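You operate a simulated robot arm through the tools that you are given. There is no shell and no other tool. Be economical: measure what you need, move in short steps, check, and stop when the job is done.

The job below is to be done with a simulated robot arm. You get a single attempt, and the scene is never put back.

JOB
Power up the big winder, reset it, set width L and jog it.
Fine: hold the jog button down for a second or longer.

Only the result counts: the job must be done as asked and must still hold three seconds after the hand-in. Knocking over, shifting, dropping, spilling or breaking anything else fails it.

ROBOT AND FRAMES
A 7-joint arm with a two-finger parallel gripper on a trunk, on a base that drives. Base frame: it is fixed to the floor where the robot stands at the start and does not move with it; the origin is under the middle of the robot, x ahead of it, y to its left, z up. Readings come in mm, rad, newtons and seconds.
Its first joint turns from -2.601 to 2.601 rad. Places, roughly: big winder [700, 500, 700]; panel power switch [1300, 0, 1300]. Payload 3.5 kg.
The tool frame sits at the grasp point between the pads (the TCP): z along the fingers, y along the line on which they close. The tips reach 23 mm beyond it. The gripper opens to 94 mm. The fingers are 38 mm wide and 10 mm thick; the gripper's body (54 by 96 mm) begins 39 mm behind the TCP.
Orientation is told as [roll, pitch, yaw] about the base's x, y, z axes, in that order, counted from this pose: with the fingers straight down and closing along the base's y, the tool's x points along the base's -x, its y along +y and its z along -z.

CONTROLS
- The arm moves only by the tool jog_arm. Its argument "series" is a list of rows, each a list of 7 numbers: the shift along the tool's x, y, z in units of 250 mm (1.0 is 250 mm), then the turn, a rotation vector about the tool's x, y, z in units of 45 degrees (1.0 is 45 degrees), then the gripper command, from -1 (fully open) to 1 (shut), values between in proportion. In form: [[x, y, z, rx, ry, rz, gripper], ...]. A call has 1 to 8 rows; each row is the pose to reach, as a shift and turn from the pose commanded when the call began, along the tool's axes at that moment. A call with a number of a shift or a turn outside -1 to 1 is refused whole. Each row takes 0.2 s and may step no farther than 50 mm and 0.15 rad from the row before; otherwise, or with a gripper value out of range, the whole call is refused. Where a pose cannot be reached the arm comes as near as it can. A force on the tool above 40 N (or 10 N above the force at the start of the call, whichever is more), or a blocked arm, ends the call early, and 0.2 s more pass. Each finger travels about 153 mm/s and halts on what it meets, pressing with about 27 N; the grip force reading is that of the motor and also rises with nothing between the fingers. The clock runs only during rows and for 0.2 s after the last one: add rows that repeat a pose to give the fingers time. It gives the time, the measured TCP pose, the force on the tool (base axes), the opening and the grip force at its end, in the units of the frame above (readings bear some noise), with the torque about the TCP (base axes, N m) and any sound that the robot's microphone picked up, and new pictures: "views" is both (left out), scene, wrist or none.
- Cameras (640 x 400 px; columns grow to the right, rows downward): "scene" is now at [-248.4, 220.7, 1325.7]; the picture's right is [0.34, -0.94, 0.00], its down [0.03, 0.01, -1.00] and it looks along [0.94, 0.34, 0.03] (base axes); focal length 214 px, centre (320, 200). "wrist" rides on the gripper at [87, 16, -75] in the tool frame; the picture's right is [-0.18, 0.98, 0.00], its down [-0.58, -0.11, -0.81] and it looks along [-0.79, -0.15, 0.59] (tool axes); focal length 243 px, centre (320, 200). There is no depth. A picture from a camera that has moved, and an enlarged one, comes with that camera's place and axes in the base frame and with its lens.
- base_move(legs): drives the robot by 1 to 6 legs, each [ahead, left, turn to the left] in mm, mm and rad, along the robot's own axes; the way and the turn of a leg run together, so that a leg with both is an arc; at most 1500 mm and 3.142 rad a leg. The arm and the cameras ride along, it lands a little off, and it stops where it bumps. It gives what a move gives, and a new picture of the scene camera.
- aim_head(pan, tilt): turns the head with the scene camera to pan (to the left, within 2.496 rad either way) and tilt (down, from -0.506 to 1.204), counted from straight ahead of the robot. It gives what a move gives, and a new picture of the scene camera.
- inspect(camera, box): a new picture of the part [left, top, right, bottom] of that camera's present view, enlarged. It takes no simulated time.
- hand_in(): hands the job in; it is judged then, once.

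Work in short steps. Places have to be worked out from the pictures, the camera data and where the tool is seen: move nearer, look again, correct. Check each grasp and each placing, and mend what went wrong. You have 120 turns and 260 pictures in all, those below and enlarged ones among them. Open the gripper and draw the arm clear of the work before you hand the job in, unless the task says otherwise; then end with one line.

The tools are called by a JSON object that holds its "op" and its "data". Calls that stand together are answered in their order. jog_arm: Moves the arm, as the interface text tells. Its arguments: {"type":"object","properties":{"series":{"type":"array"},"views":{"type":"string","enum":["both","scene","wrist","none"]}},"required":["series"]} The other tools are called the same way: base_move (legs) drives the base; aim_head (pan, tilt) turns the head that bears the scene camera; inspect (camera, box) takes an enlarged picture of a part of a camera's view; hand_in () hands the job in.

At the start:

```text
t: 0.0
eef_pos: [732.7, 304.6, 1148.3]
orientation: [0.001, -0.004, 0.001]
contact_force: [-0.2, -0.2, -0.2]
wrist_torque: [-0.02, 0.02, 0.04]
gripper_width: 94.1
grasp_force: 0.0
robot x, y, heading: [-0.0, 2.9, -0.004]
head pan, tilt: [0.344, -0.033]
```

scene: 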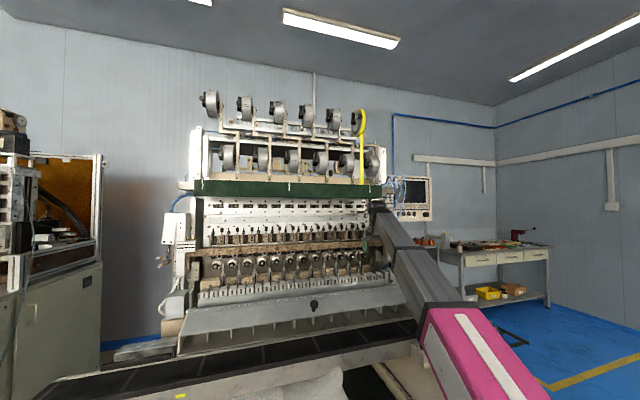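
wrist: 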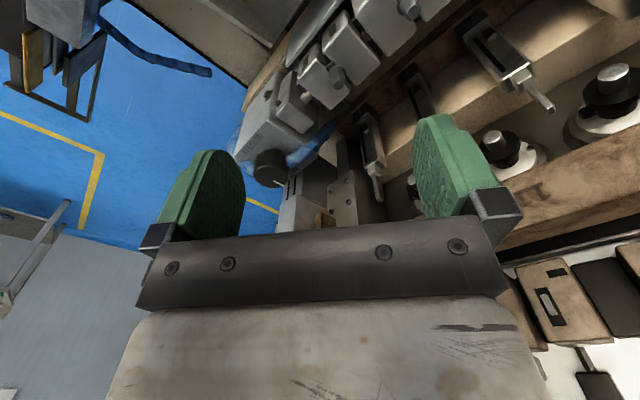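

The panel seems to be the one right of the machine in the scene view. I'll enlarge that and the machine.

{"op": "inspect", "data": {"camera": "scene", "box": [370, 160, 450, 240]}}

{"op": "inspect", "data": {"camera": "scene", "box": [150, 180, 430, 350]}}

```text
5.00 times, centred on (410, 200) of scene
camera zoom: at [-248.4, 220.7, 1325.7], right [0.34, -0.94, 0.0], down [0.03, 0.01, -1.0], along [0.94, 0.34, 0.03], focal length 1072 px, centre (-130, 200)
```

zoom: 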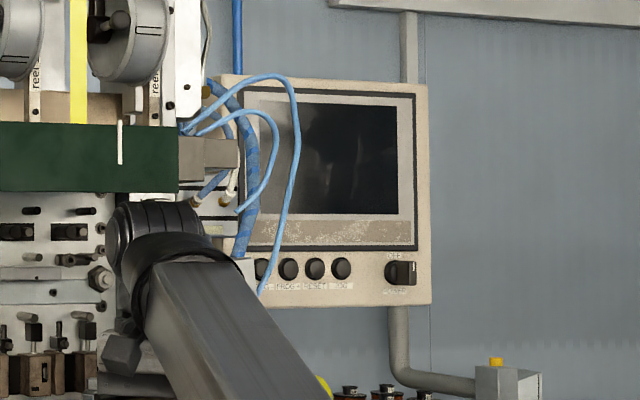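

```text
2.29 times, centred on (290, 265) of scene
camera zoom: at [-248.4, 220.7, 1325.7], right [0.34, -0.94, 0.0], down [0.03, 0.01, -1.0], along [0.94, 0.34, 0.03], focal length 490 px, centre (389, 51)
```

zoom: 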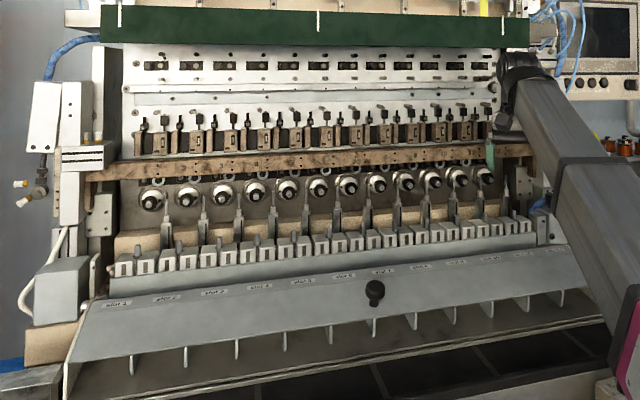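

The panel has a row of buttons and an OFF/ON rotary switch. I look around with the head to see the floor and surroundings.

{"op": "aim_head", "data": {"pan": -0.1, "tilt": 0.45}}

{"op": "aim_head", "data": {"pan": 0.5, "tilt": 0.6}}

```text
t: 0.9
eef_pos: [731.9, 303.6, 1149.8]
orientation: [0.002, -0.003, 0.001]
contact_force: [-0.2, -0.5, 0.4]
wrist_torque: [-0.04, 0.0, -0.02]
gripper_width: 94.0
grasp_force: 0.0
robot x, y, heading: [1.2, 0.9, 0.002]
head pan, tilt: [-0.099, 0.45]
camera scene: at [-240.8, 181.5, 1281.2], right [-0.1, -1.0, 0.0], down [-0.43, 0.04, -0.9], along [0.9, -0.09, -0.43], focal length 214 px, centre (320, 200)
```

scene: 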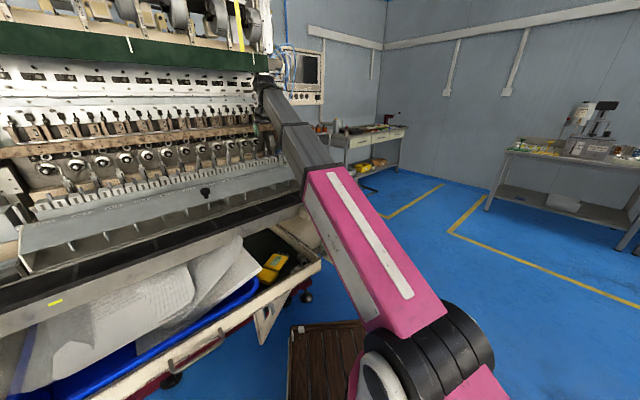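

```text
t: 1.9
eef_pos: [731.5, 303.7, 1149.4]
orientation: [0.003, -0.003, 0.0]
contact_force: [0.4, -0.1, -0.3]
wrist_torque: [-0.04, 0.01, -0.01]
gripper_width: 93.9
grasp_force: 0.0
robot x, y, heading: [2.5, 0.9, 0.001]
head pan, tilt: [0.499, 0.6]
camera scene: at [-254.7, 232.8, 1267.6], right [0.48, -0.88, 0.0], down [-0.5, -0.27, -0.83], along [0.72, 0.39, -0.56], focal length 214 px, centre (320, 200)
```

scene: 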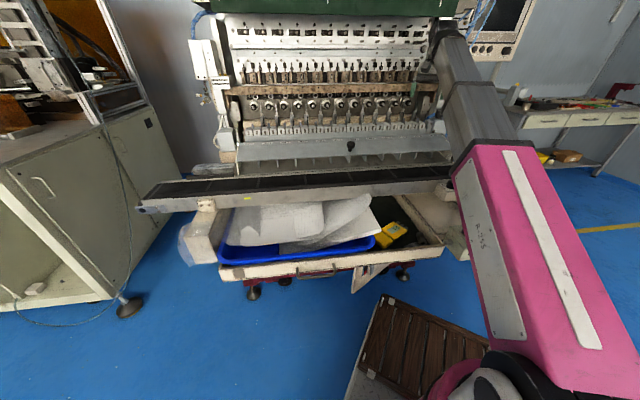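

The machine faces me; its panel is past the machine's right end. I check the floor on the right before driving.

{"op": "aim_head", "data": {"pan": -0.9, "tilt": 0.9}}

```text
t: 3.5
eef_pos: [732.4, 305.1, 1149.3]
orientation: [0.002, -0.003, -0.001]
contact_force: [1.0, 0.8, -0.5]
wrist_torque: [-0.02, 0.03, -0.02]
gripper_width: 93.9
grasp_force: 0.0
robot x, y, heading: [3.3, -0.7, -0.002]
head pan, tilt: [-0.901, 0.901]
camera scene: at [-285.4, 131.4, 1242.8], right [-0.78, -0.62, 0.0], down [-0.49, 0.61, -0.62], along [0.39, -0.49, -0.78], focal length 214 px, centre (320, 200)
```

scene: 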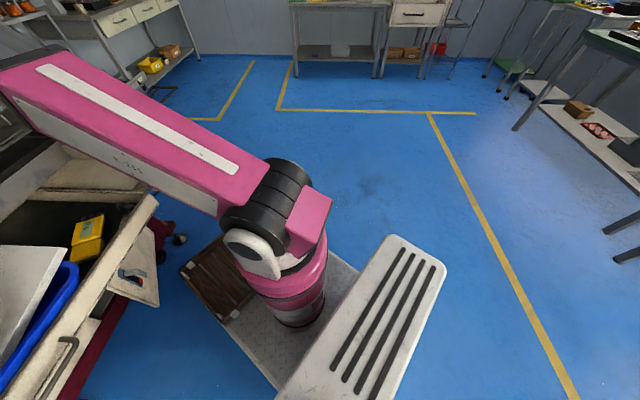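

The dark crate is actually part of my own base; the floor to the right is free. I drive right 500, then ahead 250.

{"op": "base_move", "data": {"legs": [[0, -500, 0], [250, 0, 0]]}}

{"op": "aim_head", "data": {"pan": 0.3, "tilt": 0.1}}

```text
t: 7.8
eef_pos: [984.8, -190.2, 1150.2]
orientation: [0.002, -0.003, 0.003]
contact_force: [-0.2, -0.1, 0.6]
wrist_torque: [0.02, -0.01, 0.01]
gripper_width: 94.1
grasp_force: 0.0
robot x, y, heading: [254.6, -499.5, 0.006]
head pan, tilt: [-0.901, 0.901]
camera scene: at [-32.6, -367.4, 1242.8], right [-0.78, -0.62, 0.0], down [-0.49, 0.61, -0.62], along [0.39, -0.49, -0.78], focal length 214 px, centre (320, 200)
```

scene: 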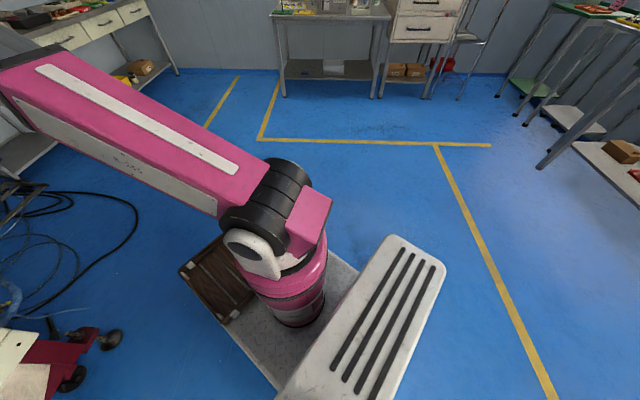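

```text
t: 9.2
eef_pos: [984.6, -191.0, 1149.1]
orientation: [0.003, -0.002, 0.004]
contact_force: [-0.6, -0.1, 0.1]
wrist_torque: [-0.06, -0.01, -0.03]
gripper_width: 94.0
grasp_force: 0.1
robot x, y, heading: [250.7, -496.0, 0.003]
head pan, tilt: [0.3, 0.099]
camera scene: at [8.1, -280.9, 1313.7], right [0.3, -0.95, 0.0], down [-0.1, -0.03, -0.99], along [0.95, 0.3, -0.1], focal length 214 px, centre (320, 200)
```

scene: 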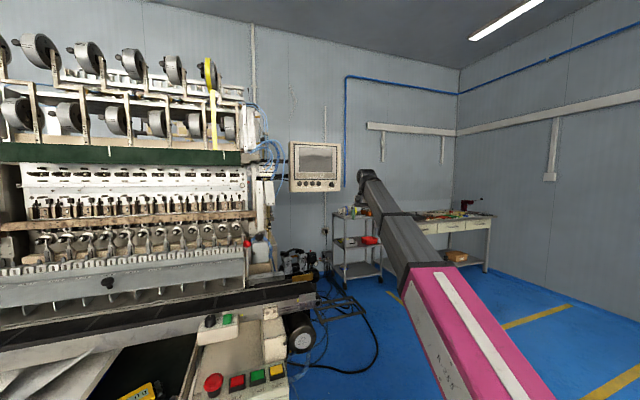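

There is also an operator box with coloured buttons at the machine's lower right. I enlarge both.

{"op": "inspect", "data": {"camera": "scene", "box": [180, 300, 300, 400]}}

{"op": "inspect", "data": {"camera": "scene", "box": [275, 130, 355, 200]}}

```text
4.00 times, centred on (240, 350) of scene
camera zoom: at [8.1, -280.9, 1313.7], right [0.3, -0.95, 0.0], down [-0.1, -0.03, -0.99], along [0.95, 0.3, -0.1], focal length 858 px, centre (640, -400)
```

zoom: 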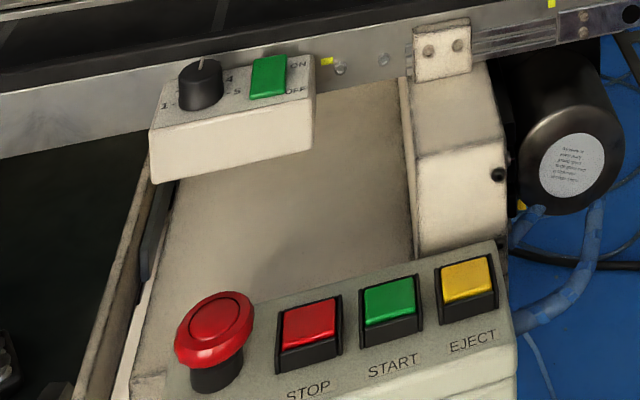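

```text
5.71 times, centred on (315, 165) of scene
camera zoom: at [8.1, -280.9, 1313.7], right [0.3, -0.95, 0.0], down [-0.1, -0.03, -0.99], along [0.95, 0.3, -0.1], focal length 1226 px, centre (349, 400)
```

zoom: 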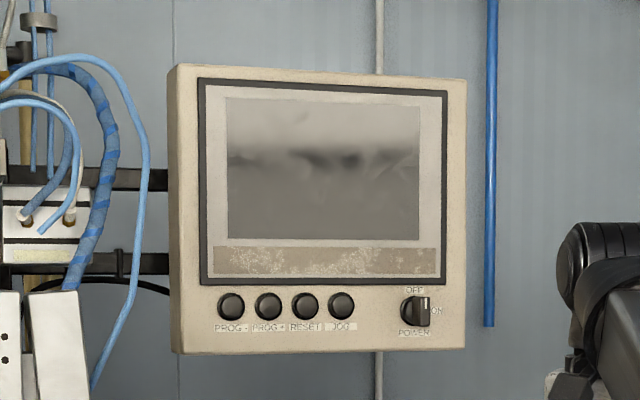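

The panel (buttons PROG-, PROG+, RESET, JOG and a POWER knob, OFF up / ON right) faces about (-0.8,-0.6), knob near (1285,47,1275). I'll tilt the tool to horizontal in free space here, in two steps of 45°.

{"op": "jog_arm", "data": {"series": [[0, 0, 0, 0, -0.167, 0, -1], [0, 0, 0, 0, -0.333, 0, -1], [0, 0, 0, 0, -0.5, 0, -1], [0, 0, 0, 0, -0.667, 0, -1], [0, 0, 0, 0, -0.833, 0, -1], [0, 0, 0, 0, -1, 0, -1]], "views": "none"}}

{"op": "jog_arm", "data": {"series": [[0, 0, 0, 0, -0.167, 0, -1], [0, 0, 0, 0, -0.333, 0, -1], [0, 0, 0, 0, -0.5, 0, -1], [0, 0, 0, 0, -0.667, 0, -1], [0, 0, 0, 0, -0.833, 0, -1], [0, 0, 0, 0, -1, 0, -1]]}}

```text
t: 10.6
eef_pos: [984.4, -191.5, 1149.1]
orientation: [0.003, -0.791, 0.004]
contact_force: [-0.2, -0.7, 0.0]
wrist_torque: [0.01, -0.01, -0.02]
gripper_width: 94.2
grasp_force: 0.1
robot x, y, heading: [251.4, -501.3, -0.001]
head pan, tilt: [0.3, 0.099]
```

```text
t: 12.0
eef_pos: [982.7, -190.9, 1150.0]
orientation: [3.03, -1.565, -3.026]
contact_force: [-0.1, 0.2, 0.0]
wrist_torque: [0.01, 0.01, -0.01]
gripper_width: 94.0
grasp_force: 0.1
robot x, y, heading: [254.0, -494.8, -0.001]
head pan, tilt: [0.3, 0.099]
camera scene: at [8.1, -280.9, 1313.7], right [0.3, -0.95, 0.0], down [-0.09, -0.03, -1.0], along [0.95, 0.3, -0.1], focal length 214 px, centre (320, 200)
camera wrist: at [909.6, -174.0, 1061.4], right [0.0, 0.98, 0.18], down [-0.81, -0.11, 0.58], along [0.59, -0.15, 0.8], focal length 243 px, centre (320, 200)
```

scene: 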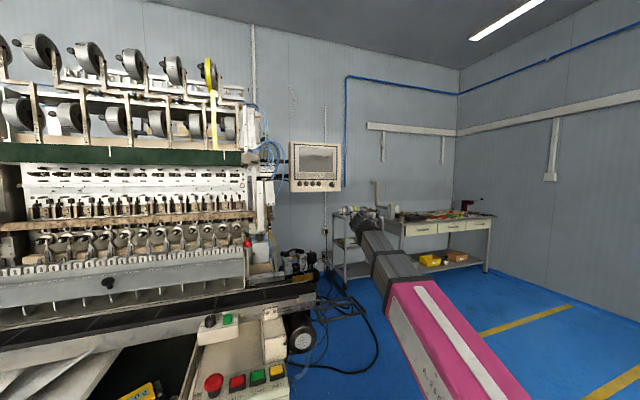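
wrist: 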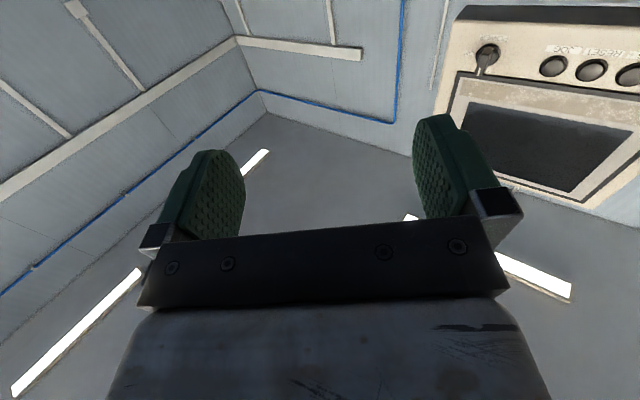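

Tool is horizontal and the wrist camera already sees the panel. I drive to the right and forward, then turn left to face the panel, keeping the arm clear of the machine.

{"op": "base_move", "data": {"legs": [[400, -450, 0], [0, 0, 0.64]]}}

{"op": "inspect", "data": {"camera": "wrist", "box": [0, 0, 640, 400]}}

```text
t: 17.2
eef_pos: [1056.8, -272.6, 1149.4]
orientation: [2.816, -1.567, -2.171]
contact_force: [0.5, -0.1, 0.0]
wrist_torque: [-0.01, -0.02, -0.03]
gripper_width: 94.2
grasp_force: 0.1
robot x, y, heading: [656.2, -957.2, 0.645]
head pan, tilt: [0.3, 0.099]
camera scene: at [327.8, -926.7, 1313.7], right [0.81, -0.59, 0.0], down [-0.06, -0.08, -1.0], along [0.58, 0.81, -0.1], focal length 214 px, centre (320, 200)
```

scene: 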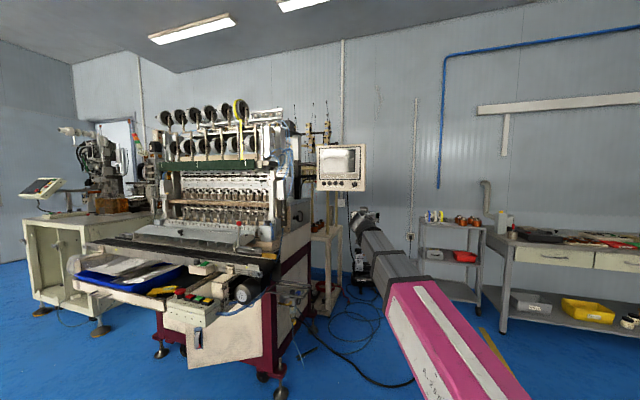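

```text
1.00 times, centred on (320, 200) of wrist (not enlarged: the box is as wide or as high as the picture)
camera zoom: at [987.3, -303.3, 1061.4], right [-0.59, 0.79, 0.19], down [-0.58, -0.57, 0.58], along [0.56, 0.23, 0.79], focal length 243 px, centre (320, 200)
```

zoom: 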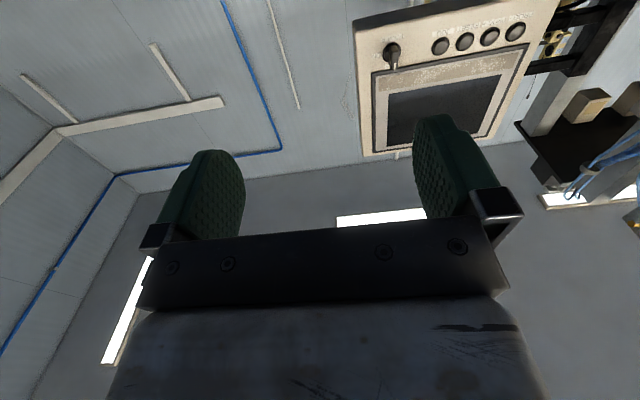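

Good. I enlarge the panel in this scene view to triangulate it accurately.

{"op": "inspect", "data": {"camera": "scene", "box": [300, 130, 380, 200]}}

{"op": "inspect", "data": {"camera": "wrist", "box": [340, 0, 560, 140]}}

```text
5.71 times, centred on (340, 165) of scene
camera zoom: at [327.8, -926.7, 1313.7], right [0.81, -0.59, 0.0], down [-0.06, -0.08, -1.0], along [0.58, 0.81, -0.1], focal length 1226 px, centre (206, 400)
```

zoom: 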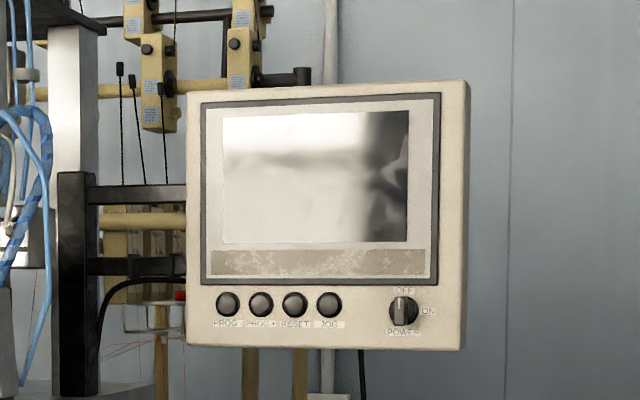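

```text
2.86 times, centred on (450, 70) of wrist
camera zoom: at [987.3, -303.3, 1061.4], right [-0.59, 0.79, 0.19], down [-0.58, -0.57, 0.58], along [0.56, 0.23, 0.79], focal length 693 px, centre (-51, 571)
```

zoom: 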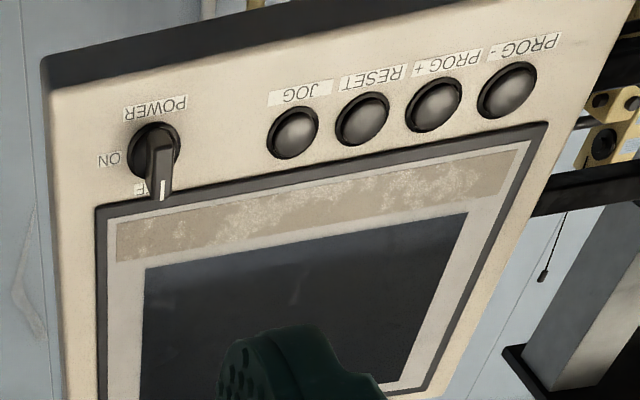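

Triangulated: knob at about (1301,47,1278), PROG- at (1184,214), 40 mm button spacing, panel facing heading 0.61. I drive in to stand square in front, leaving about 200 mm of clearance.

{"op": "base_move", "data": {"legs": [[180, 249, -0.035]]}}

{"op": "inspect", "data": {"camera": "wrist", "box": [0, 0, 640, 400]}}

```text
t: 19.2
eef_pos: [1081.9, 18.7, 1150.9]
orientation: [2.826, -1.568, -2.219]
contact_force: [0.4, -0.2, -0.1]
wrist_torque: [0.02, -0.03, 0.0]
gripper_width: 94.3
grasp_force: 0.1
robot x, y, heading: [655.5, -648.1, 0.603]
head pan, tilt: [0.3, 0.099]
camera scene: at [329.2, -606.6, 1313.7], right [0.79, -0.62, 0.0], down [-0.06, -0.08, -1.0], along [0.61, 0.78, -0.1], focal length 214 px, centre (320, 200)
```

scene: 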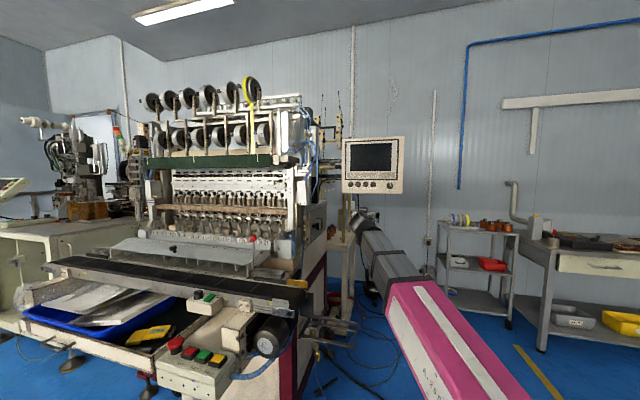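

```text
1.00 times, centred on (320, 200) of wrist (not enlarged: the box is as wide or as high as the picture)
camera zoom: at [1012.0, -8.7, 1061.4], right [-0.56, 0.81, 0.19], down [-0.6, -0.55, 0.58], along [0.57, 0.21, 0.79], focal length 243 px, centre (320, 200)
```

zoom: 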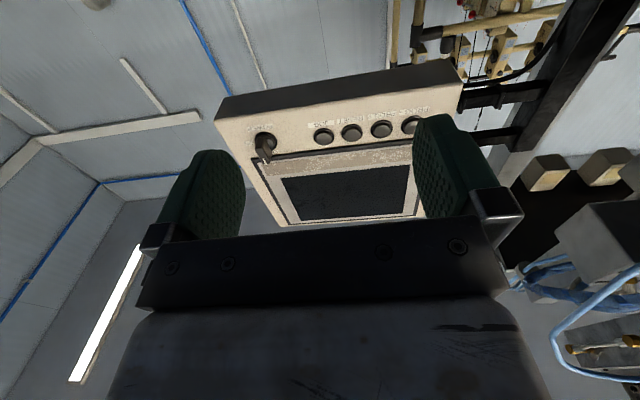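

Well placed. I raise the tool to the knob's height and shift right to line up with the knob, at standoff.

{"op": "jog_arm", "data": {"series": [[-0.128, -0.105, 0, 0, 0, 0, -1], [-0.256, -0.21, 0, 0, 0, 0, -1], [-0.384, -0.315, 0, 0, 0, 0, -1], [-0.512, -0.42, 0, 0, 0, 0, -1]]}}

{"op": "inspect", "data": {"camera": "scene", "box": [320, 120, 440, 210]}}

```text
t: 20.2
eef_pos: [1141.7, -67.6, 1280.1]
orientation: [2.794, -1.567, -2.186]
contact_force: [-0.1, 0.4, -0.4]
wrist_torque: [0.0, 0.01, 0.04]
gripper_width: 94.1
grasp_force: 0.1
robot x, y, heading: [652.9, -652.0, 0.609]
head pan, tilt: [0.3, 0.099]
camera scene: at [329.2, -606.7, 1313.7], right [0.79, -0.62, 0.0], down [-0.06, -0.08, -1.0], along [0.61, 0.78, -0.1], focal length 214 px, centre (320, 200)
camera wrist: at [1070.8, -95.4, 1191.7], right [-0.56, 0.81, 0.19], down [-0.6, -0.55, 0.58], along [0.57, 0.21, 0.79], focal length 243 px, centre (320, 200)
```

scene: 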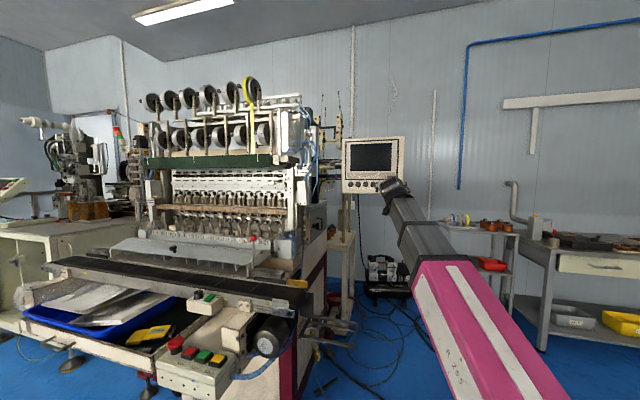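
wrist: 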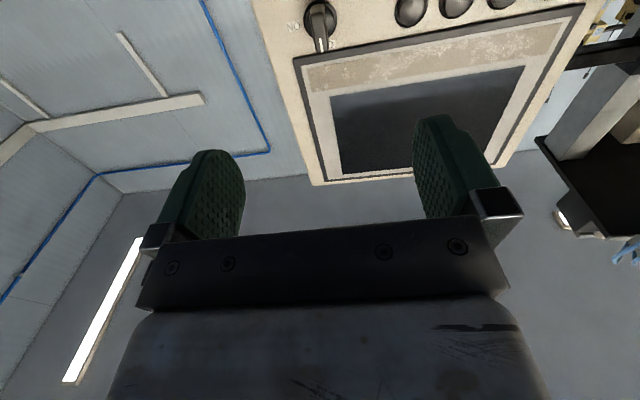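

```text
4.44 times, centred on (380, 165) of scene
camera zoom: at [329.2, -606.7, 1313.7], right [0.79, -0.62, 0.0], down [-0.06, -0.08, -1.0], along [0.61, 0.78, -0.1], focal length 953 px, centre (53, 356)
```

zoom: 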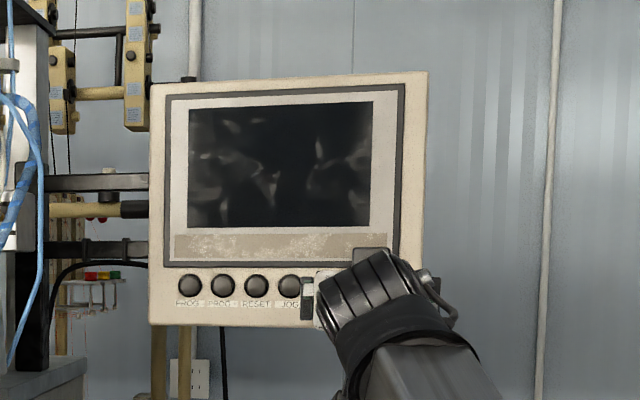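

The knob lies nearly on the tool axis. I enlarge the wrist view to pin it down.

{"op": "inspect", "data": {"camera": "wrist", "box": [260, 0, 420, 100]}}

```text
4.00 times, centred on (340, 50) of wrist
camera zoom: at [1070.8, -95.4, 1191.7], right [-0.56, 0.81, 0.19], down [-0.6, -0.55, 0.58], along [0.57, 0.21, 0.79], focal length 970 px, centre (240, 800)
```

zoom: 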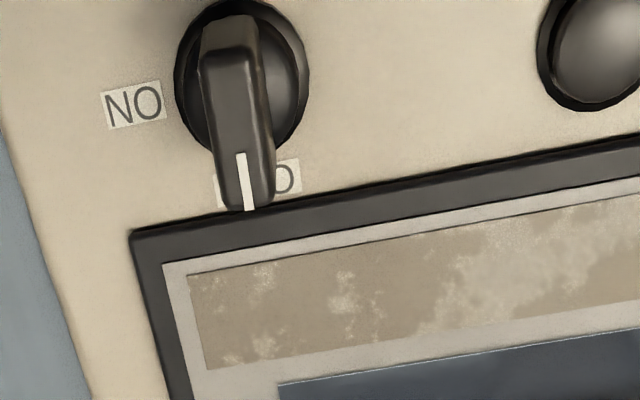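

Lever centred on the tool axis, ~5 mm lower. I advance 150 mm with the fingers open, aiming to straddle the lever.

{"op": "jog_arm", "data": {"series": [[0.02, 0.002, 0.15, 0, 0, 0, -1], [0.02, 0.004, 0.3, 0, 0, 0, -1], [0.02, 0.004, 0.45, 0, 0, 0, -1], [0.02, 0.004, 0.6, 0, 0, 0, -1]]}}

{"op": "inspect", "data": {"camera": "wrist", "box": [200, 0, 460, 200]}}

{"op": "inspect", "data": {"camera": "scene", "box": [340, 130, 440, 210]}}

```text
t: 21.2
eef_pos: [1265.2, 19.1, 1271.9]
orientation: [2.816, -1.567, -2.21]
contact_force: [-0.2, 0.1, -0.8]
wrist_torque: [0.0, -0.03, 0.0]
gripper_width: 93.7
grasp_force: 0.0
robot x, y, heading: [654.3, -644.5, 0.605]
head pan, tilt: [0.3, 0.099]
camera scene: at [329.2, -606.7, 1313.7], right [0.79, -0.62, 0.0], down [-0.06, -0.08, -1.0], along [0.61, 0.78, -0.1], focal length 214 px, centre (320, 200)
camera wrist: at [1194.7, -8.7, 1183.8], right [-0.56, 0.81, 0.19], down [-0.6, -0.55, 0.58], along [0.57, 0.21, 0.79], focal length 243 px, centre (320, 200)
```

scene: 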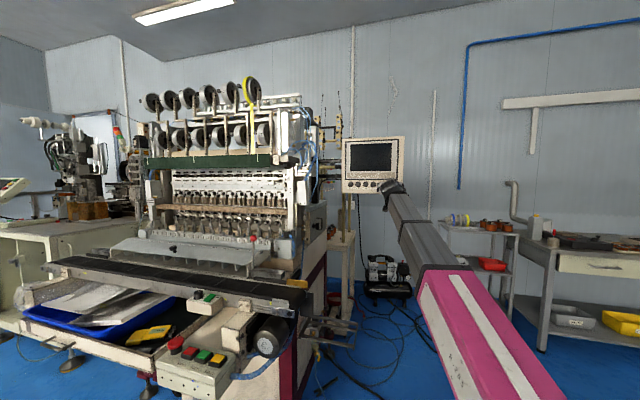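
wrist: 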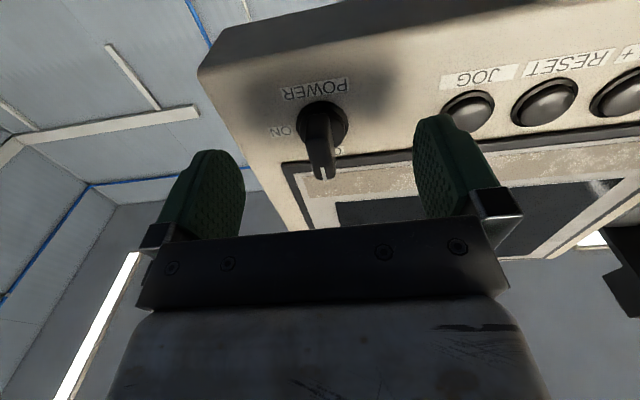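

```text
2.00 times, centred on (330, 100) of wrist
camera zoom: at [1194.7, -8.7, 1183.8], right [-0.56, 0.81, 0.19], down [-0.6, -0.55, 0.58], along [0.57, 0.21, 0.79], focal length 485 px, centre (300, 400)
```

zoom: 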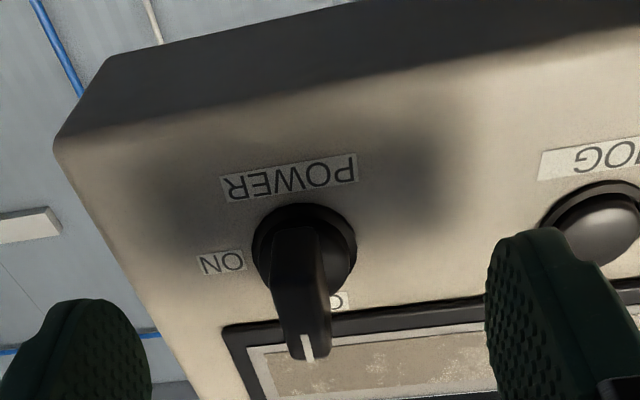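

```text
5.00 times, centred on (390, 170) of scene
camera zoom: at [329.2, -606.7, 1313.7], right [0.79, -0.62, 0.0], down [-0.06, -0.08, -1.0], along [0.61, 0.78, -0.1], focal length 1072 px, centre (-30, 350)
```

zoom: 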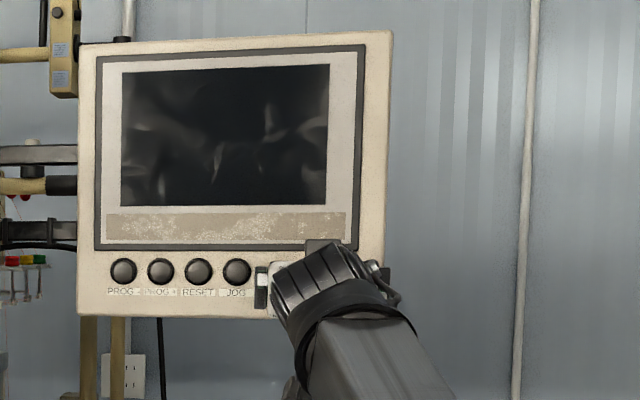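

The knob base plane is ~46 mm ahead of the TCP and centred. I go 17 mm further and close on the lever.

{"op": "jog_arm", "data": {"series": [[0, 0, 0.035, 0, 0, 0, -1], [0, 0, 0.068, 0, 0, 0, -1], [0, 0, 0.068, 0, 0, 0, -0.3], [0, 0, 0.068, 0, 0, 0, 0.3], [0, 0, 0.068, 0, 0, 0, 1], [0, 0, 0.068, 0, 0, 0, 1]]}}

{"op": "inspect", "data": {"camera": "wrist", "box": [200, 20, 460, 220]}}

```text
t: 22.6
eef_pos: [1278.8, 28.7, 1273.3]
orientation: [2.782, -1.567, -2.177]
contact_force: [3.8, -2.1, 1.6]
wrist_torque: [-0.07, 0.12, 0.76]
gripper_width: 13.3
grasp_force: 44.7
robot x, y, heading: [652.4, -646.4, 0.603]
head pan, tilt: [0.3, 0.099]
camera scene: at [329.4, -606.7, 1313.8], right [0.79, -0.62, 0.0], down [-0.06, -0.08, -1.0], along [0.61, 0.78, -0.1], focal length 214 px, centre (320, 200)
camera wrist: at [1208.5, 0.2, 1184.2], right [-0.56, 0.81, 0.19], down [-0.6, -0.55, 0.58], along [0.57, 0.21, 0.79], focal length 243 px, centre (320, 200)
```

scene: 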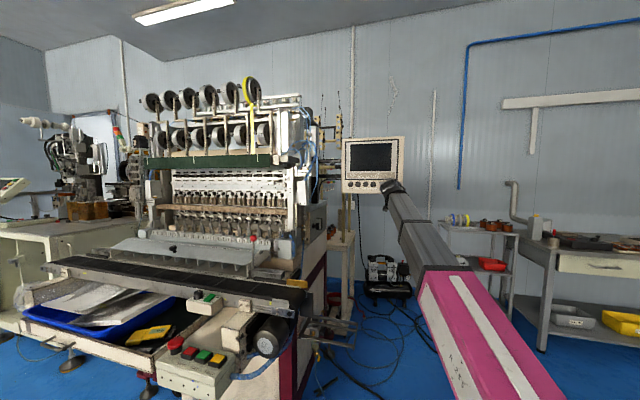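
wrist: 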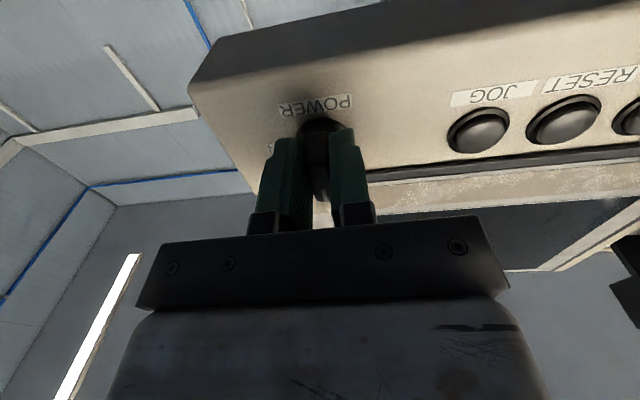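

```text
2.00 times, centred on (330, 120) of wrist
camera zoom: at [1208.5, 0.2, 1184.2], right [-0.56, 0.81, 0.19], down [-0.6, -0.55, 0.58], along [0.57, 0.21, 0.79], focal length 485 px, centre (300, 360)
```

zoom: 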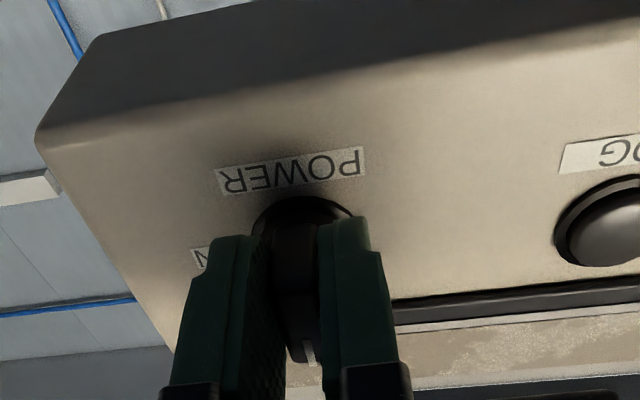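

The lever is gripped (13 mm). I turn clockwise (+z) by 45°, then another 45° if it goes well.

{"op": "jog_arm", "data": {"series": [[0, 0, 0, 0, 0, 0.167, 1], [0, 0, 0, 0, 0, 0.333, 1], [0, 0, 0, 0, 0, 0.5, 1], [0, 0, 0, 0, 0, 0.667, 1], [0, 0, 0, 0, 0, 0.833, 1], [0, 0, 0, 0, 0, 1, 1]], "views": "scene"}}

{"op": "inspect", "data": {"camera": "wrist", "box": [160, 0, 480, 200]}}

```text
t: 24.1
eef_pos: [1276.8, 31.9, 1274.9]
orientation: [1.581, -0.781, -0.967]
contact_force: [-18.2, 32.5, 10.5]
wrist_torque: [-0.32, 0.06, 2.02]
gripper_width: 12.9
grasp_force: 44.9
robot x, y, heading: [653.0, -647.3, 0.606]
head pan, tilt: [0.3, 0.099]
camera scene: at [328.1, -605.5, 1313.4], right [0.79, -0.62, 0.0], down [-0.06, -0.08, -0.99], along [0.61, 0.78, -0.1], focal length 214 px, centre (320, 200)
```

scene: 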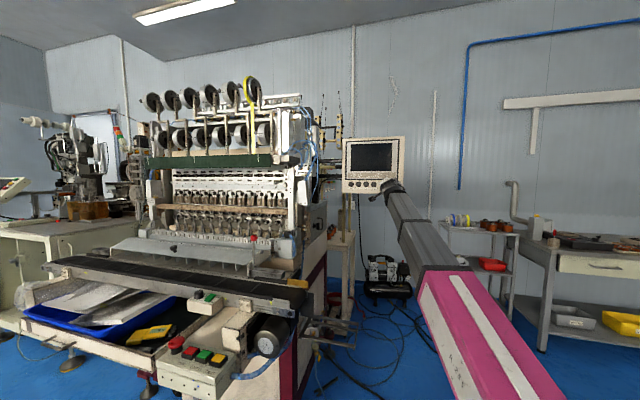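

```text
2.00 times, centred on (320, 100) of wrist
camera zoom: at [1173.6, 49.9, 1222.8], right [-0.33, 0.46, 0.83], down [-0.38, -0.86, 0.33], along [0.86, -0.21, 0.46], focal length 485 px, centre (320, 400)
```

zoom: 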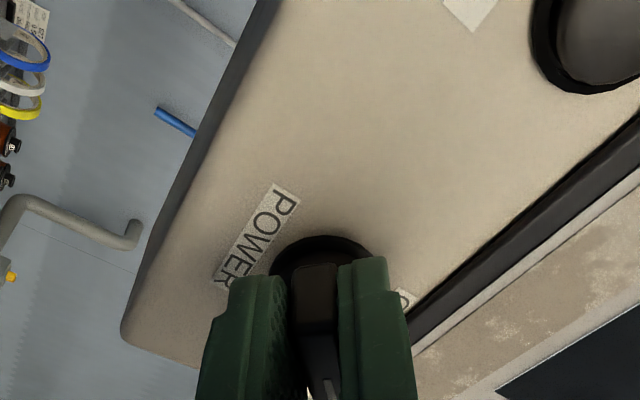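

The turn works but a ~37 N side force pushes the tool left, so the pivot is a few mm off my axis. I relieve it by shifting about 4 mm left.

{"op": "jog_arm", "data": {"series": [[0.0113, 0.0113, 0, 0, 0, 0, 1], [0.0113, 0.0113, 0, 0, 0, 0, 1]], "views": "none"}}

```text
t: 24.6
eef_pos: [1276.3, 31.8, 1274.6]
orientation: [1.581, -0.785, -0.97]
contact_force: [-3.9, 20.5, 16.9]
wrist_torque: [0.09, -0.38, 1.24]
gripper_width: 13.0
grasp_force: 45.0
robot x, y, heading: [658.8, -649.9, 0.605]
head pan, tilt: [0.3, 0.099]
```

Force halved; remaining push is left and up. I shift a bit more that way and continue turning.

{"op": "jog_arm", "data": {"series": [[0, 0.014, 0, 0, 0, 0.0, 1], [0, 0.017, 0, 0, 0, 0.167, 1], [0, 0.019, 0, 0, 0, 0.333, 1], [0, 0.02, 0, 0, 0, 0.5, 1]], "views": "none"}}

```text
t: 25.6
eef_pos: [1275.9, 32.4, 1276.5]
orientation: [1.574, -0.392, -0.967]
contact_force: [11.8, -5.0, 7.1]
wrist_torque: [0.36, -0.45, 0.82]
gripper_width: 13.0
grasp_force: 45.5
robot x, y, heading: [654.5, -650.4, 0.611]
head pan, tilt: [0.3, 0.099]
```

Forces are low; I turn the remaining 22.5° and look.

{"op": "jog_arm", "data": {"series": [[0, 0.004, 0, 0, 0, 0.167, 1], [0, 0.006, 0, 0, 0, 0.333, 1], [0, 0.008, 0, 0, 0, 0.5, 1], [0, 0.008, 0, 0, 0, 0.5, 1]]}}

{"op": "inspect", "data": {"camera": "scene", "box": [330, 130, 420, 200]}}

```text
t: 26.6
eef_pos: [1275.1, 33.2, 1279.0]
orientation: [1.573, 0.002, -0.967]
contact_force: [13.3, -17.3, 13.1]
wrist_torque: [-0.36, 0.22, -1.47]
gripper_width: 13.0
grasp_force: 44.6
robot x, y, heading: [653.9, -647.5, 0.603]
head pan, tilt: [0.3, 0.099]
camera scene: at [329.5, -607.6, 1313.8], right [0.79, -0.62, 0.0], down [-0.06, -0.08, -1.0], along [0.61, 0.78, -0.1], focal length 214 px, centre (320, 200)
camera wrist: at [1164.3, 63.3, 1293.7], right [0.1, -0.15, 0.98], down [-0.33, -0.94, -0.11], along [0.94, -0.32, -0.15], focal length 243 px, centre (320, 200)
```

scene: 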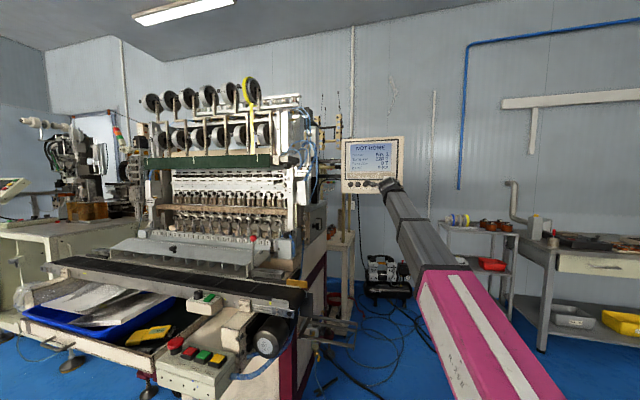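
wrist: 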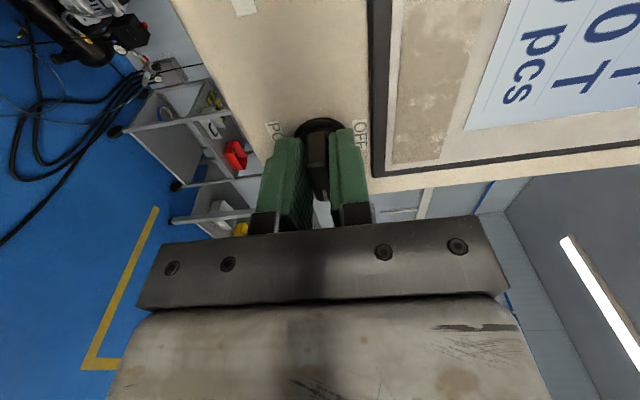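

```text
5.71 times, centred on (375, 165) of scene
camera zoom: at [329.5, -607.6, 1313.8], right [0.79, -0.62, 0.0], down [-0.06, -0.08, -1.0], along [0.61, 0.78, -0.1], focal length 1226 px, centre (6, 400)
```

zoom: 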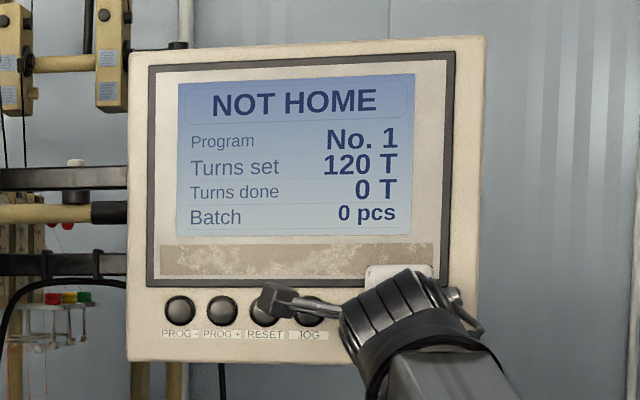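

The panel powered up: "NOT HOME, Program No. 1". I release the knob and back off 140 mm.

{"op": "jog_arm", "data": {"series": [[0, 0, 0, 0, 0, 0, -0.3], [0, 0, 0, 0, 0, 0, -0.3], [0, 0, -0.15, 0, 0, 0, -0.3], [0, 0, -0.3, 0, 0, 0, -0.3], [0, 0, -0.45, 0, 0, 0, -0.3], [0, 0, -0.6, 0, 0, 0, -0.3]]}}

{"op": "inspect", "data": {"camera": "scene", "box": [60, 180, 340, 400]}}

{"op": "inspect", "data": {"camera": "scene", "box": [340, 130, 420, 200]}}

```text
t: 28.1
eef_pos: [1152.7, -52.5, 1278.9]
orientation: [1.571, 0.0, -0.964]
contact_force: [-0.5, 0.3, 0.3]
wrist_torque: [0.03, 0.0, 0.0]
gripper_width: 60.8
grasp_force: 0.2
robot x, y, heading: [652.4, -649.0, 0.605]
head pan, tilt: [0.3, 0.099]
camera scene: at [329.3, -606.6, 1313.7], right [0.79, -0.62, 0.0], down [-0.06, -0.08, -1.0], along [0.61, 0.78, -0.1], focal length 214 px, centre (320, 200)
camera wrist: at [1042.3, -21.8, 1293.1], right [0.1, -0.15, 0.98], down [-0.33, -0.94, -0.11], along [0.94, -0.31, -0.15], focal length 243 px, centre (320, 200)
```

scene: 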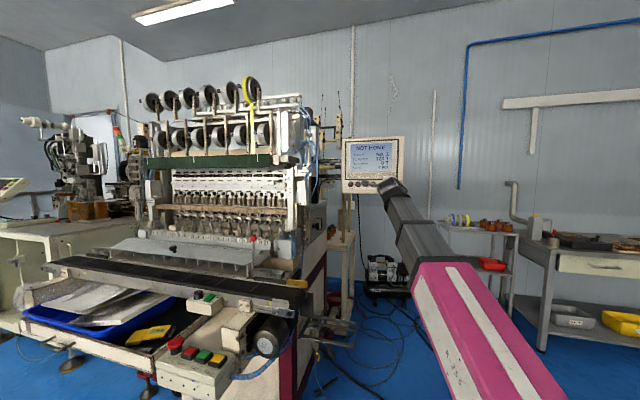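
wrist: 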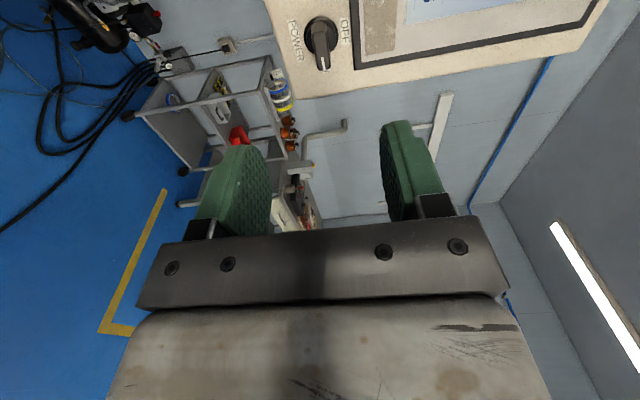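

```text
1.82 times, centred on (200, 290) of scene
camera zoom: at [329.3, -606.6, 1313.7], right [0.79, -0.62, 0.0], down [-0.06, -0.08, -1.0], along [0.61, 0.78, -0.1], focal length 390 px, centre (538, 36)
```

zoom: 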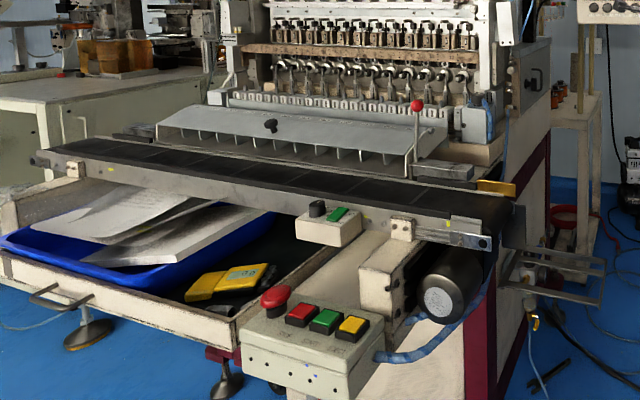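

```text
5.71 times, centred on (380, 165) of scene
camera zoom: at [329.3, -606.6, 1313.7], right [0.79, -0.62, 0.0], down [-0.06, -0.08, -1.0], along [0.61, 0.78, -0.1], focal length 1226 px, centre (-23, 400)
```

zoom: 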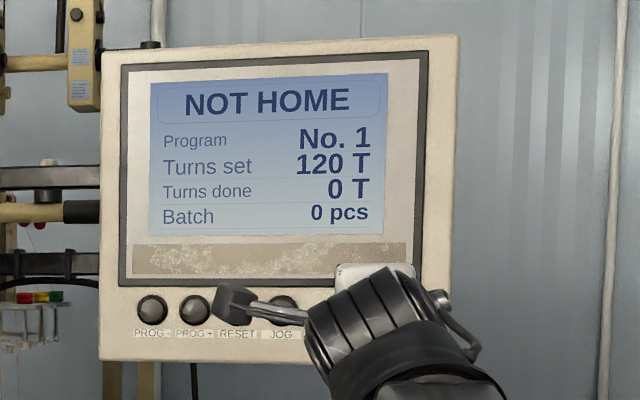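

There is a lever with a red ball on the machine's right front, possibly the width setting. I enlarge it.

{"op": "inspect", "data": {"camera": "scene", "box": [220, 225, 320, 290]}}

{"op": "inspect", "data": {"camera": "scene", "box": [140, 190, 260, 270]}}

```text
6.15 times, centred on (270, 258) of scene
camera zoom: at [329.3, -606.6, 1313.7], right [0.79, -0.62, 0.0], down [-0.06, -0.08, -1.0], along [0.61, 0.78, -0.1], focal length 1320 px, centre (628, -154)
```

zoom: 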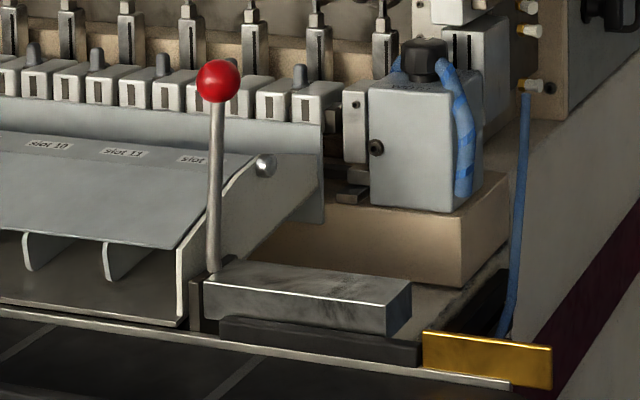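

```text
5.00 times, centred on (200, 230) of scene
camera zoom: at [329.3, -606.6, 1313.7], right [0.79, -0.62, 0.0], down [-0.06, -0.08, -1.0], along [0.61, 0.78, -0.1], focal length 1072 px, centre (920, 50)
```

zoom: 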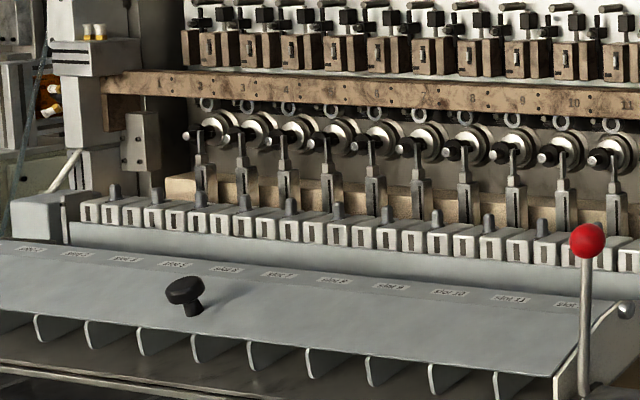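

A grey box with a black knob on its top, right of the slots, looks like the width selector; I'll view it later. First RESET: I rotate the tool back, close the fingers, and shift 121 mm left to face the RESET button.

{"op": "jog_arm", "data": {"series": [[0.08, 0.004, 0, 0, 0, -0.167, 0], [0.16, 0.008, 0, 0, 0, -0.333, 1], [0.24, 0.012, 0, 0, 0, -0.5, 1], [0.32, 0.016, 0, 0, 0, -0.667, 1], [0.4, 0.02, 0, 0, 0, -0.833, 1], [0.485, 0.024, 0, 0, 0, -1, 1]], "views": "none"}}

{"op": "jog_arm", "data": {"series": [[0, 0, 0, 0, 0, -0.167, 1], [0, 0, 0, 0, 0, -0.333, 1], [0, 0, 0, 0, 0, -0.5, 1], [0, 0, 0, 0, 0, -0.667, 1], [0, 0, 0, 0, 0, -0.833, 1], [0, 0, 0, 0, 0, -1, 1]]}}

{"op": "inspect", "data": {"camera": "wrist", "box": [240, 0, 440, 130]}}

```text
t: 29.4
eef_pos: [1080.5, 49.3, 1283.2]
orientation: [1.576, -0.787, -0.969]
contact_force: [0.6, -0.2, 0.3]
wrist_torque: [0.0, 0.02, -0.01]
gripper_width: 0.3
grasp_force: 27.5
robot x, y, heading: [657.7, -647.8, 0.612]
head pan, tilt: [0.3, 0.099]
```

```text
t: 30.9
eef_pos: [1081.6, 48.2, 1283.2]
orientation: [-2.71, -1.567, -2.965]
contact_force: [0.3, -0.3, 0.2]
wrist_torque: [0.0, 0.03, 0.0]
gripper_width: 0.2
grasp_force: 27.0
robot x, y, heading: [656.1, -650.1, 0.606]
head pan, tilt: [0.3, 0.099]
camera scene: at [329.2, -606.6, 1313.7], right [0.79, -0.62, 0.0], down [-0.06, -0.08, -1.0], along [0.61, 0.78, -0.1], focal length 214 px, centre (320, 200)
camera wrist: at [1011.5, 21.0, 1195.7], right [-0.56, 0.81, 0.18], down [-0.6, -0.55, 0.58], along [0.57, 0.21, 0.79], focal length 243 px, centre (320, 200)
```

scene: 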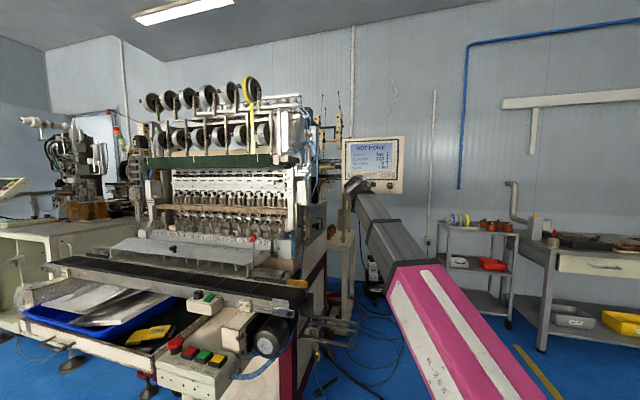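
wrist: 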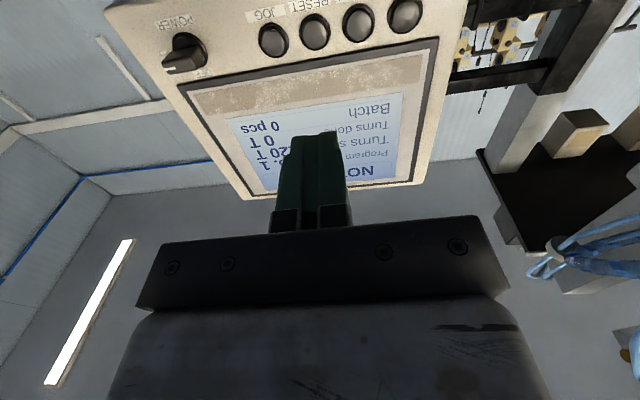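

```text
3.08 times, centred on (340, 65) of wrist
camera zoom: at [1011.5, 21.0, 1195.7], right [-0.56, 0.81, 0.18], down [-0.6, -0.55, 0.58], along [0.57, 0.21, 0.79], focal length 746 px, centre (258, 615)
```

zoom: 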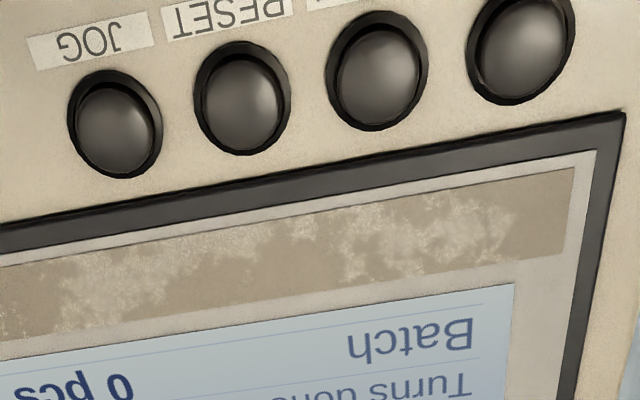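

RESET is ~4 mm to the right and ~4 mm below the tool axis, base plane ~157 mm ahead of the tips. I correct and advance 135 mm.

{"op": "jog_arm", "data": {"series": [[0.014, -0.017, 0.135, 0, 0, 0, 1], [0.014, -0.017, 0.27, 0, 0, 0, 1], [0.014, -0.017, 0.405, 0, 0, 0, 1], [0.014, -0.017, 0.53, 0, 0, 0, 1]], "views": "wrist"}}

{"op": "inspect", "data": {"camera": "wrist", "box": [240, 50, 440, 180]}}

```text
t: 31.9
eef_pos: [1193.4, 122.2, 1279.8]
orientation: [2.9, -1.567, -2.294]
contact_force: [0.1, -0.5, 0.0]
wrist_torque: [-0.01, -0.02, -0.02]
gripper_width: 0.0
grasp_force: 27.1
robot x, y, heading: [654.7, -646.0, 0.607]
head pan, tilt: [0.3, 0.099]
camera wrist: at [1123.6, 94.6, 1192.1], right [-0.56, 0.81, 0.18], down [-0.6, -0.55, 0.58], along [0.57, 0.21, 0.79], focal length 243 px, centre (320, 200)
```

wrist: 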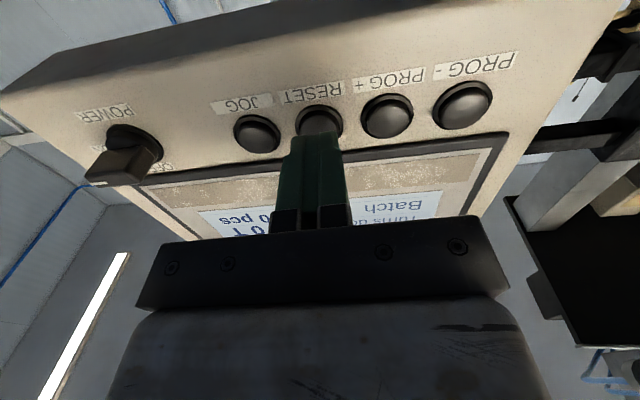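

```text
3.08 times, centred on (340, 115) of wrist
camera zoom: at [1123.6, 94.6, 1192.1], right [-0.56, 0.81, 0.18], down [-0.6, -0.55, 0.58], along [0.57, 0.21, 0.79], focal length 746 px, centre (258, 462)
```

zoom: 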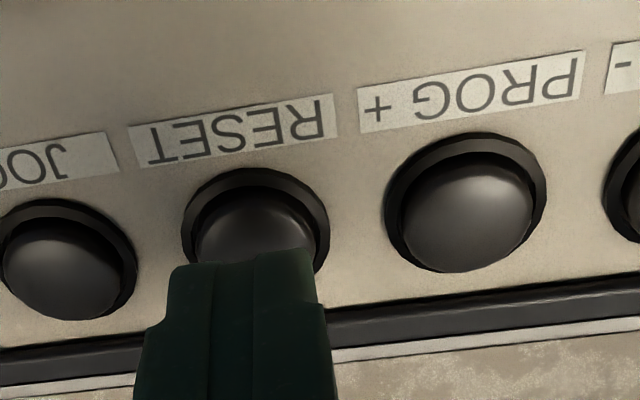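

Aligned on RESET. I creep forward to press it, then back off.

{"op": "jog_arm", "data": {"series": [[0, 0, 0.032, 0, 0, 0, 1], [0, 0, 0.05, 0, 0, 0, 1], [0, 0, 0.062, 0, 0, 0, 1], [0, 0, 0.07, 0, 0, 0, 1]], "views": "none"}}

{"op": "inspect", "data": {"camera": "scene", "box": [330, 130, 420, 200]}}

```text
t: 32.9
eef_pos: [1206.6, 132.2, 1281.0]
orientation: [2.841, -1.568, -2.237]
contact_force: [0.7, 0.2, 0.3]
wrist_torque: [-0.01, 0.0, -0.01]
gripper_width: 0.0
grasp_force: 27.1
robot x, y, heading: [655.3, -647.2, 0.605]
head pan, tilt: [0.3, 0.099]
```

```text
5.71 times, centred on (375, 165) of scene
camera zoom: at [329.2, -606.6, 1313.7], right [0.79, -0.62, 0.0], down [-0.06, -0.08, -1.0], along [0.61, 0.78, -0.1], focal length 1226 px, centre (6, 400)
```

zoom: 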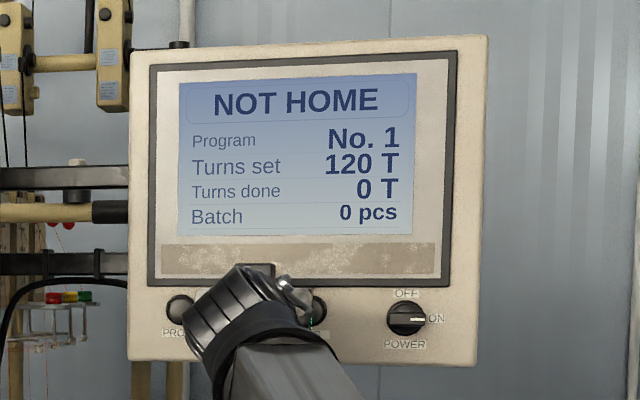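

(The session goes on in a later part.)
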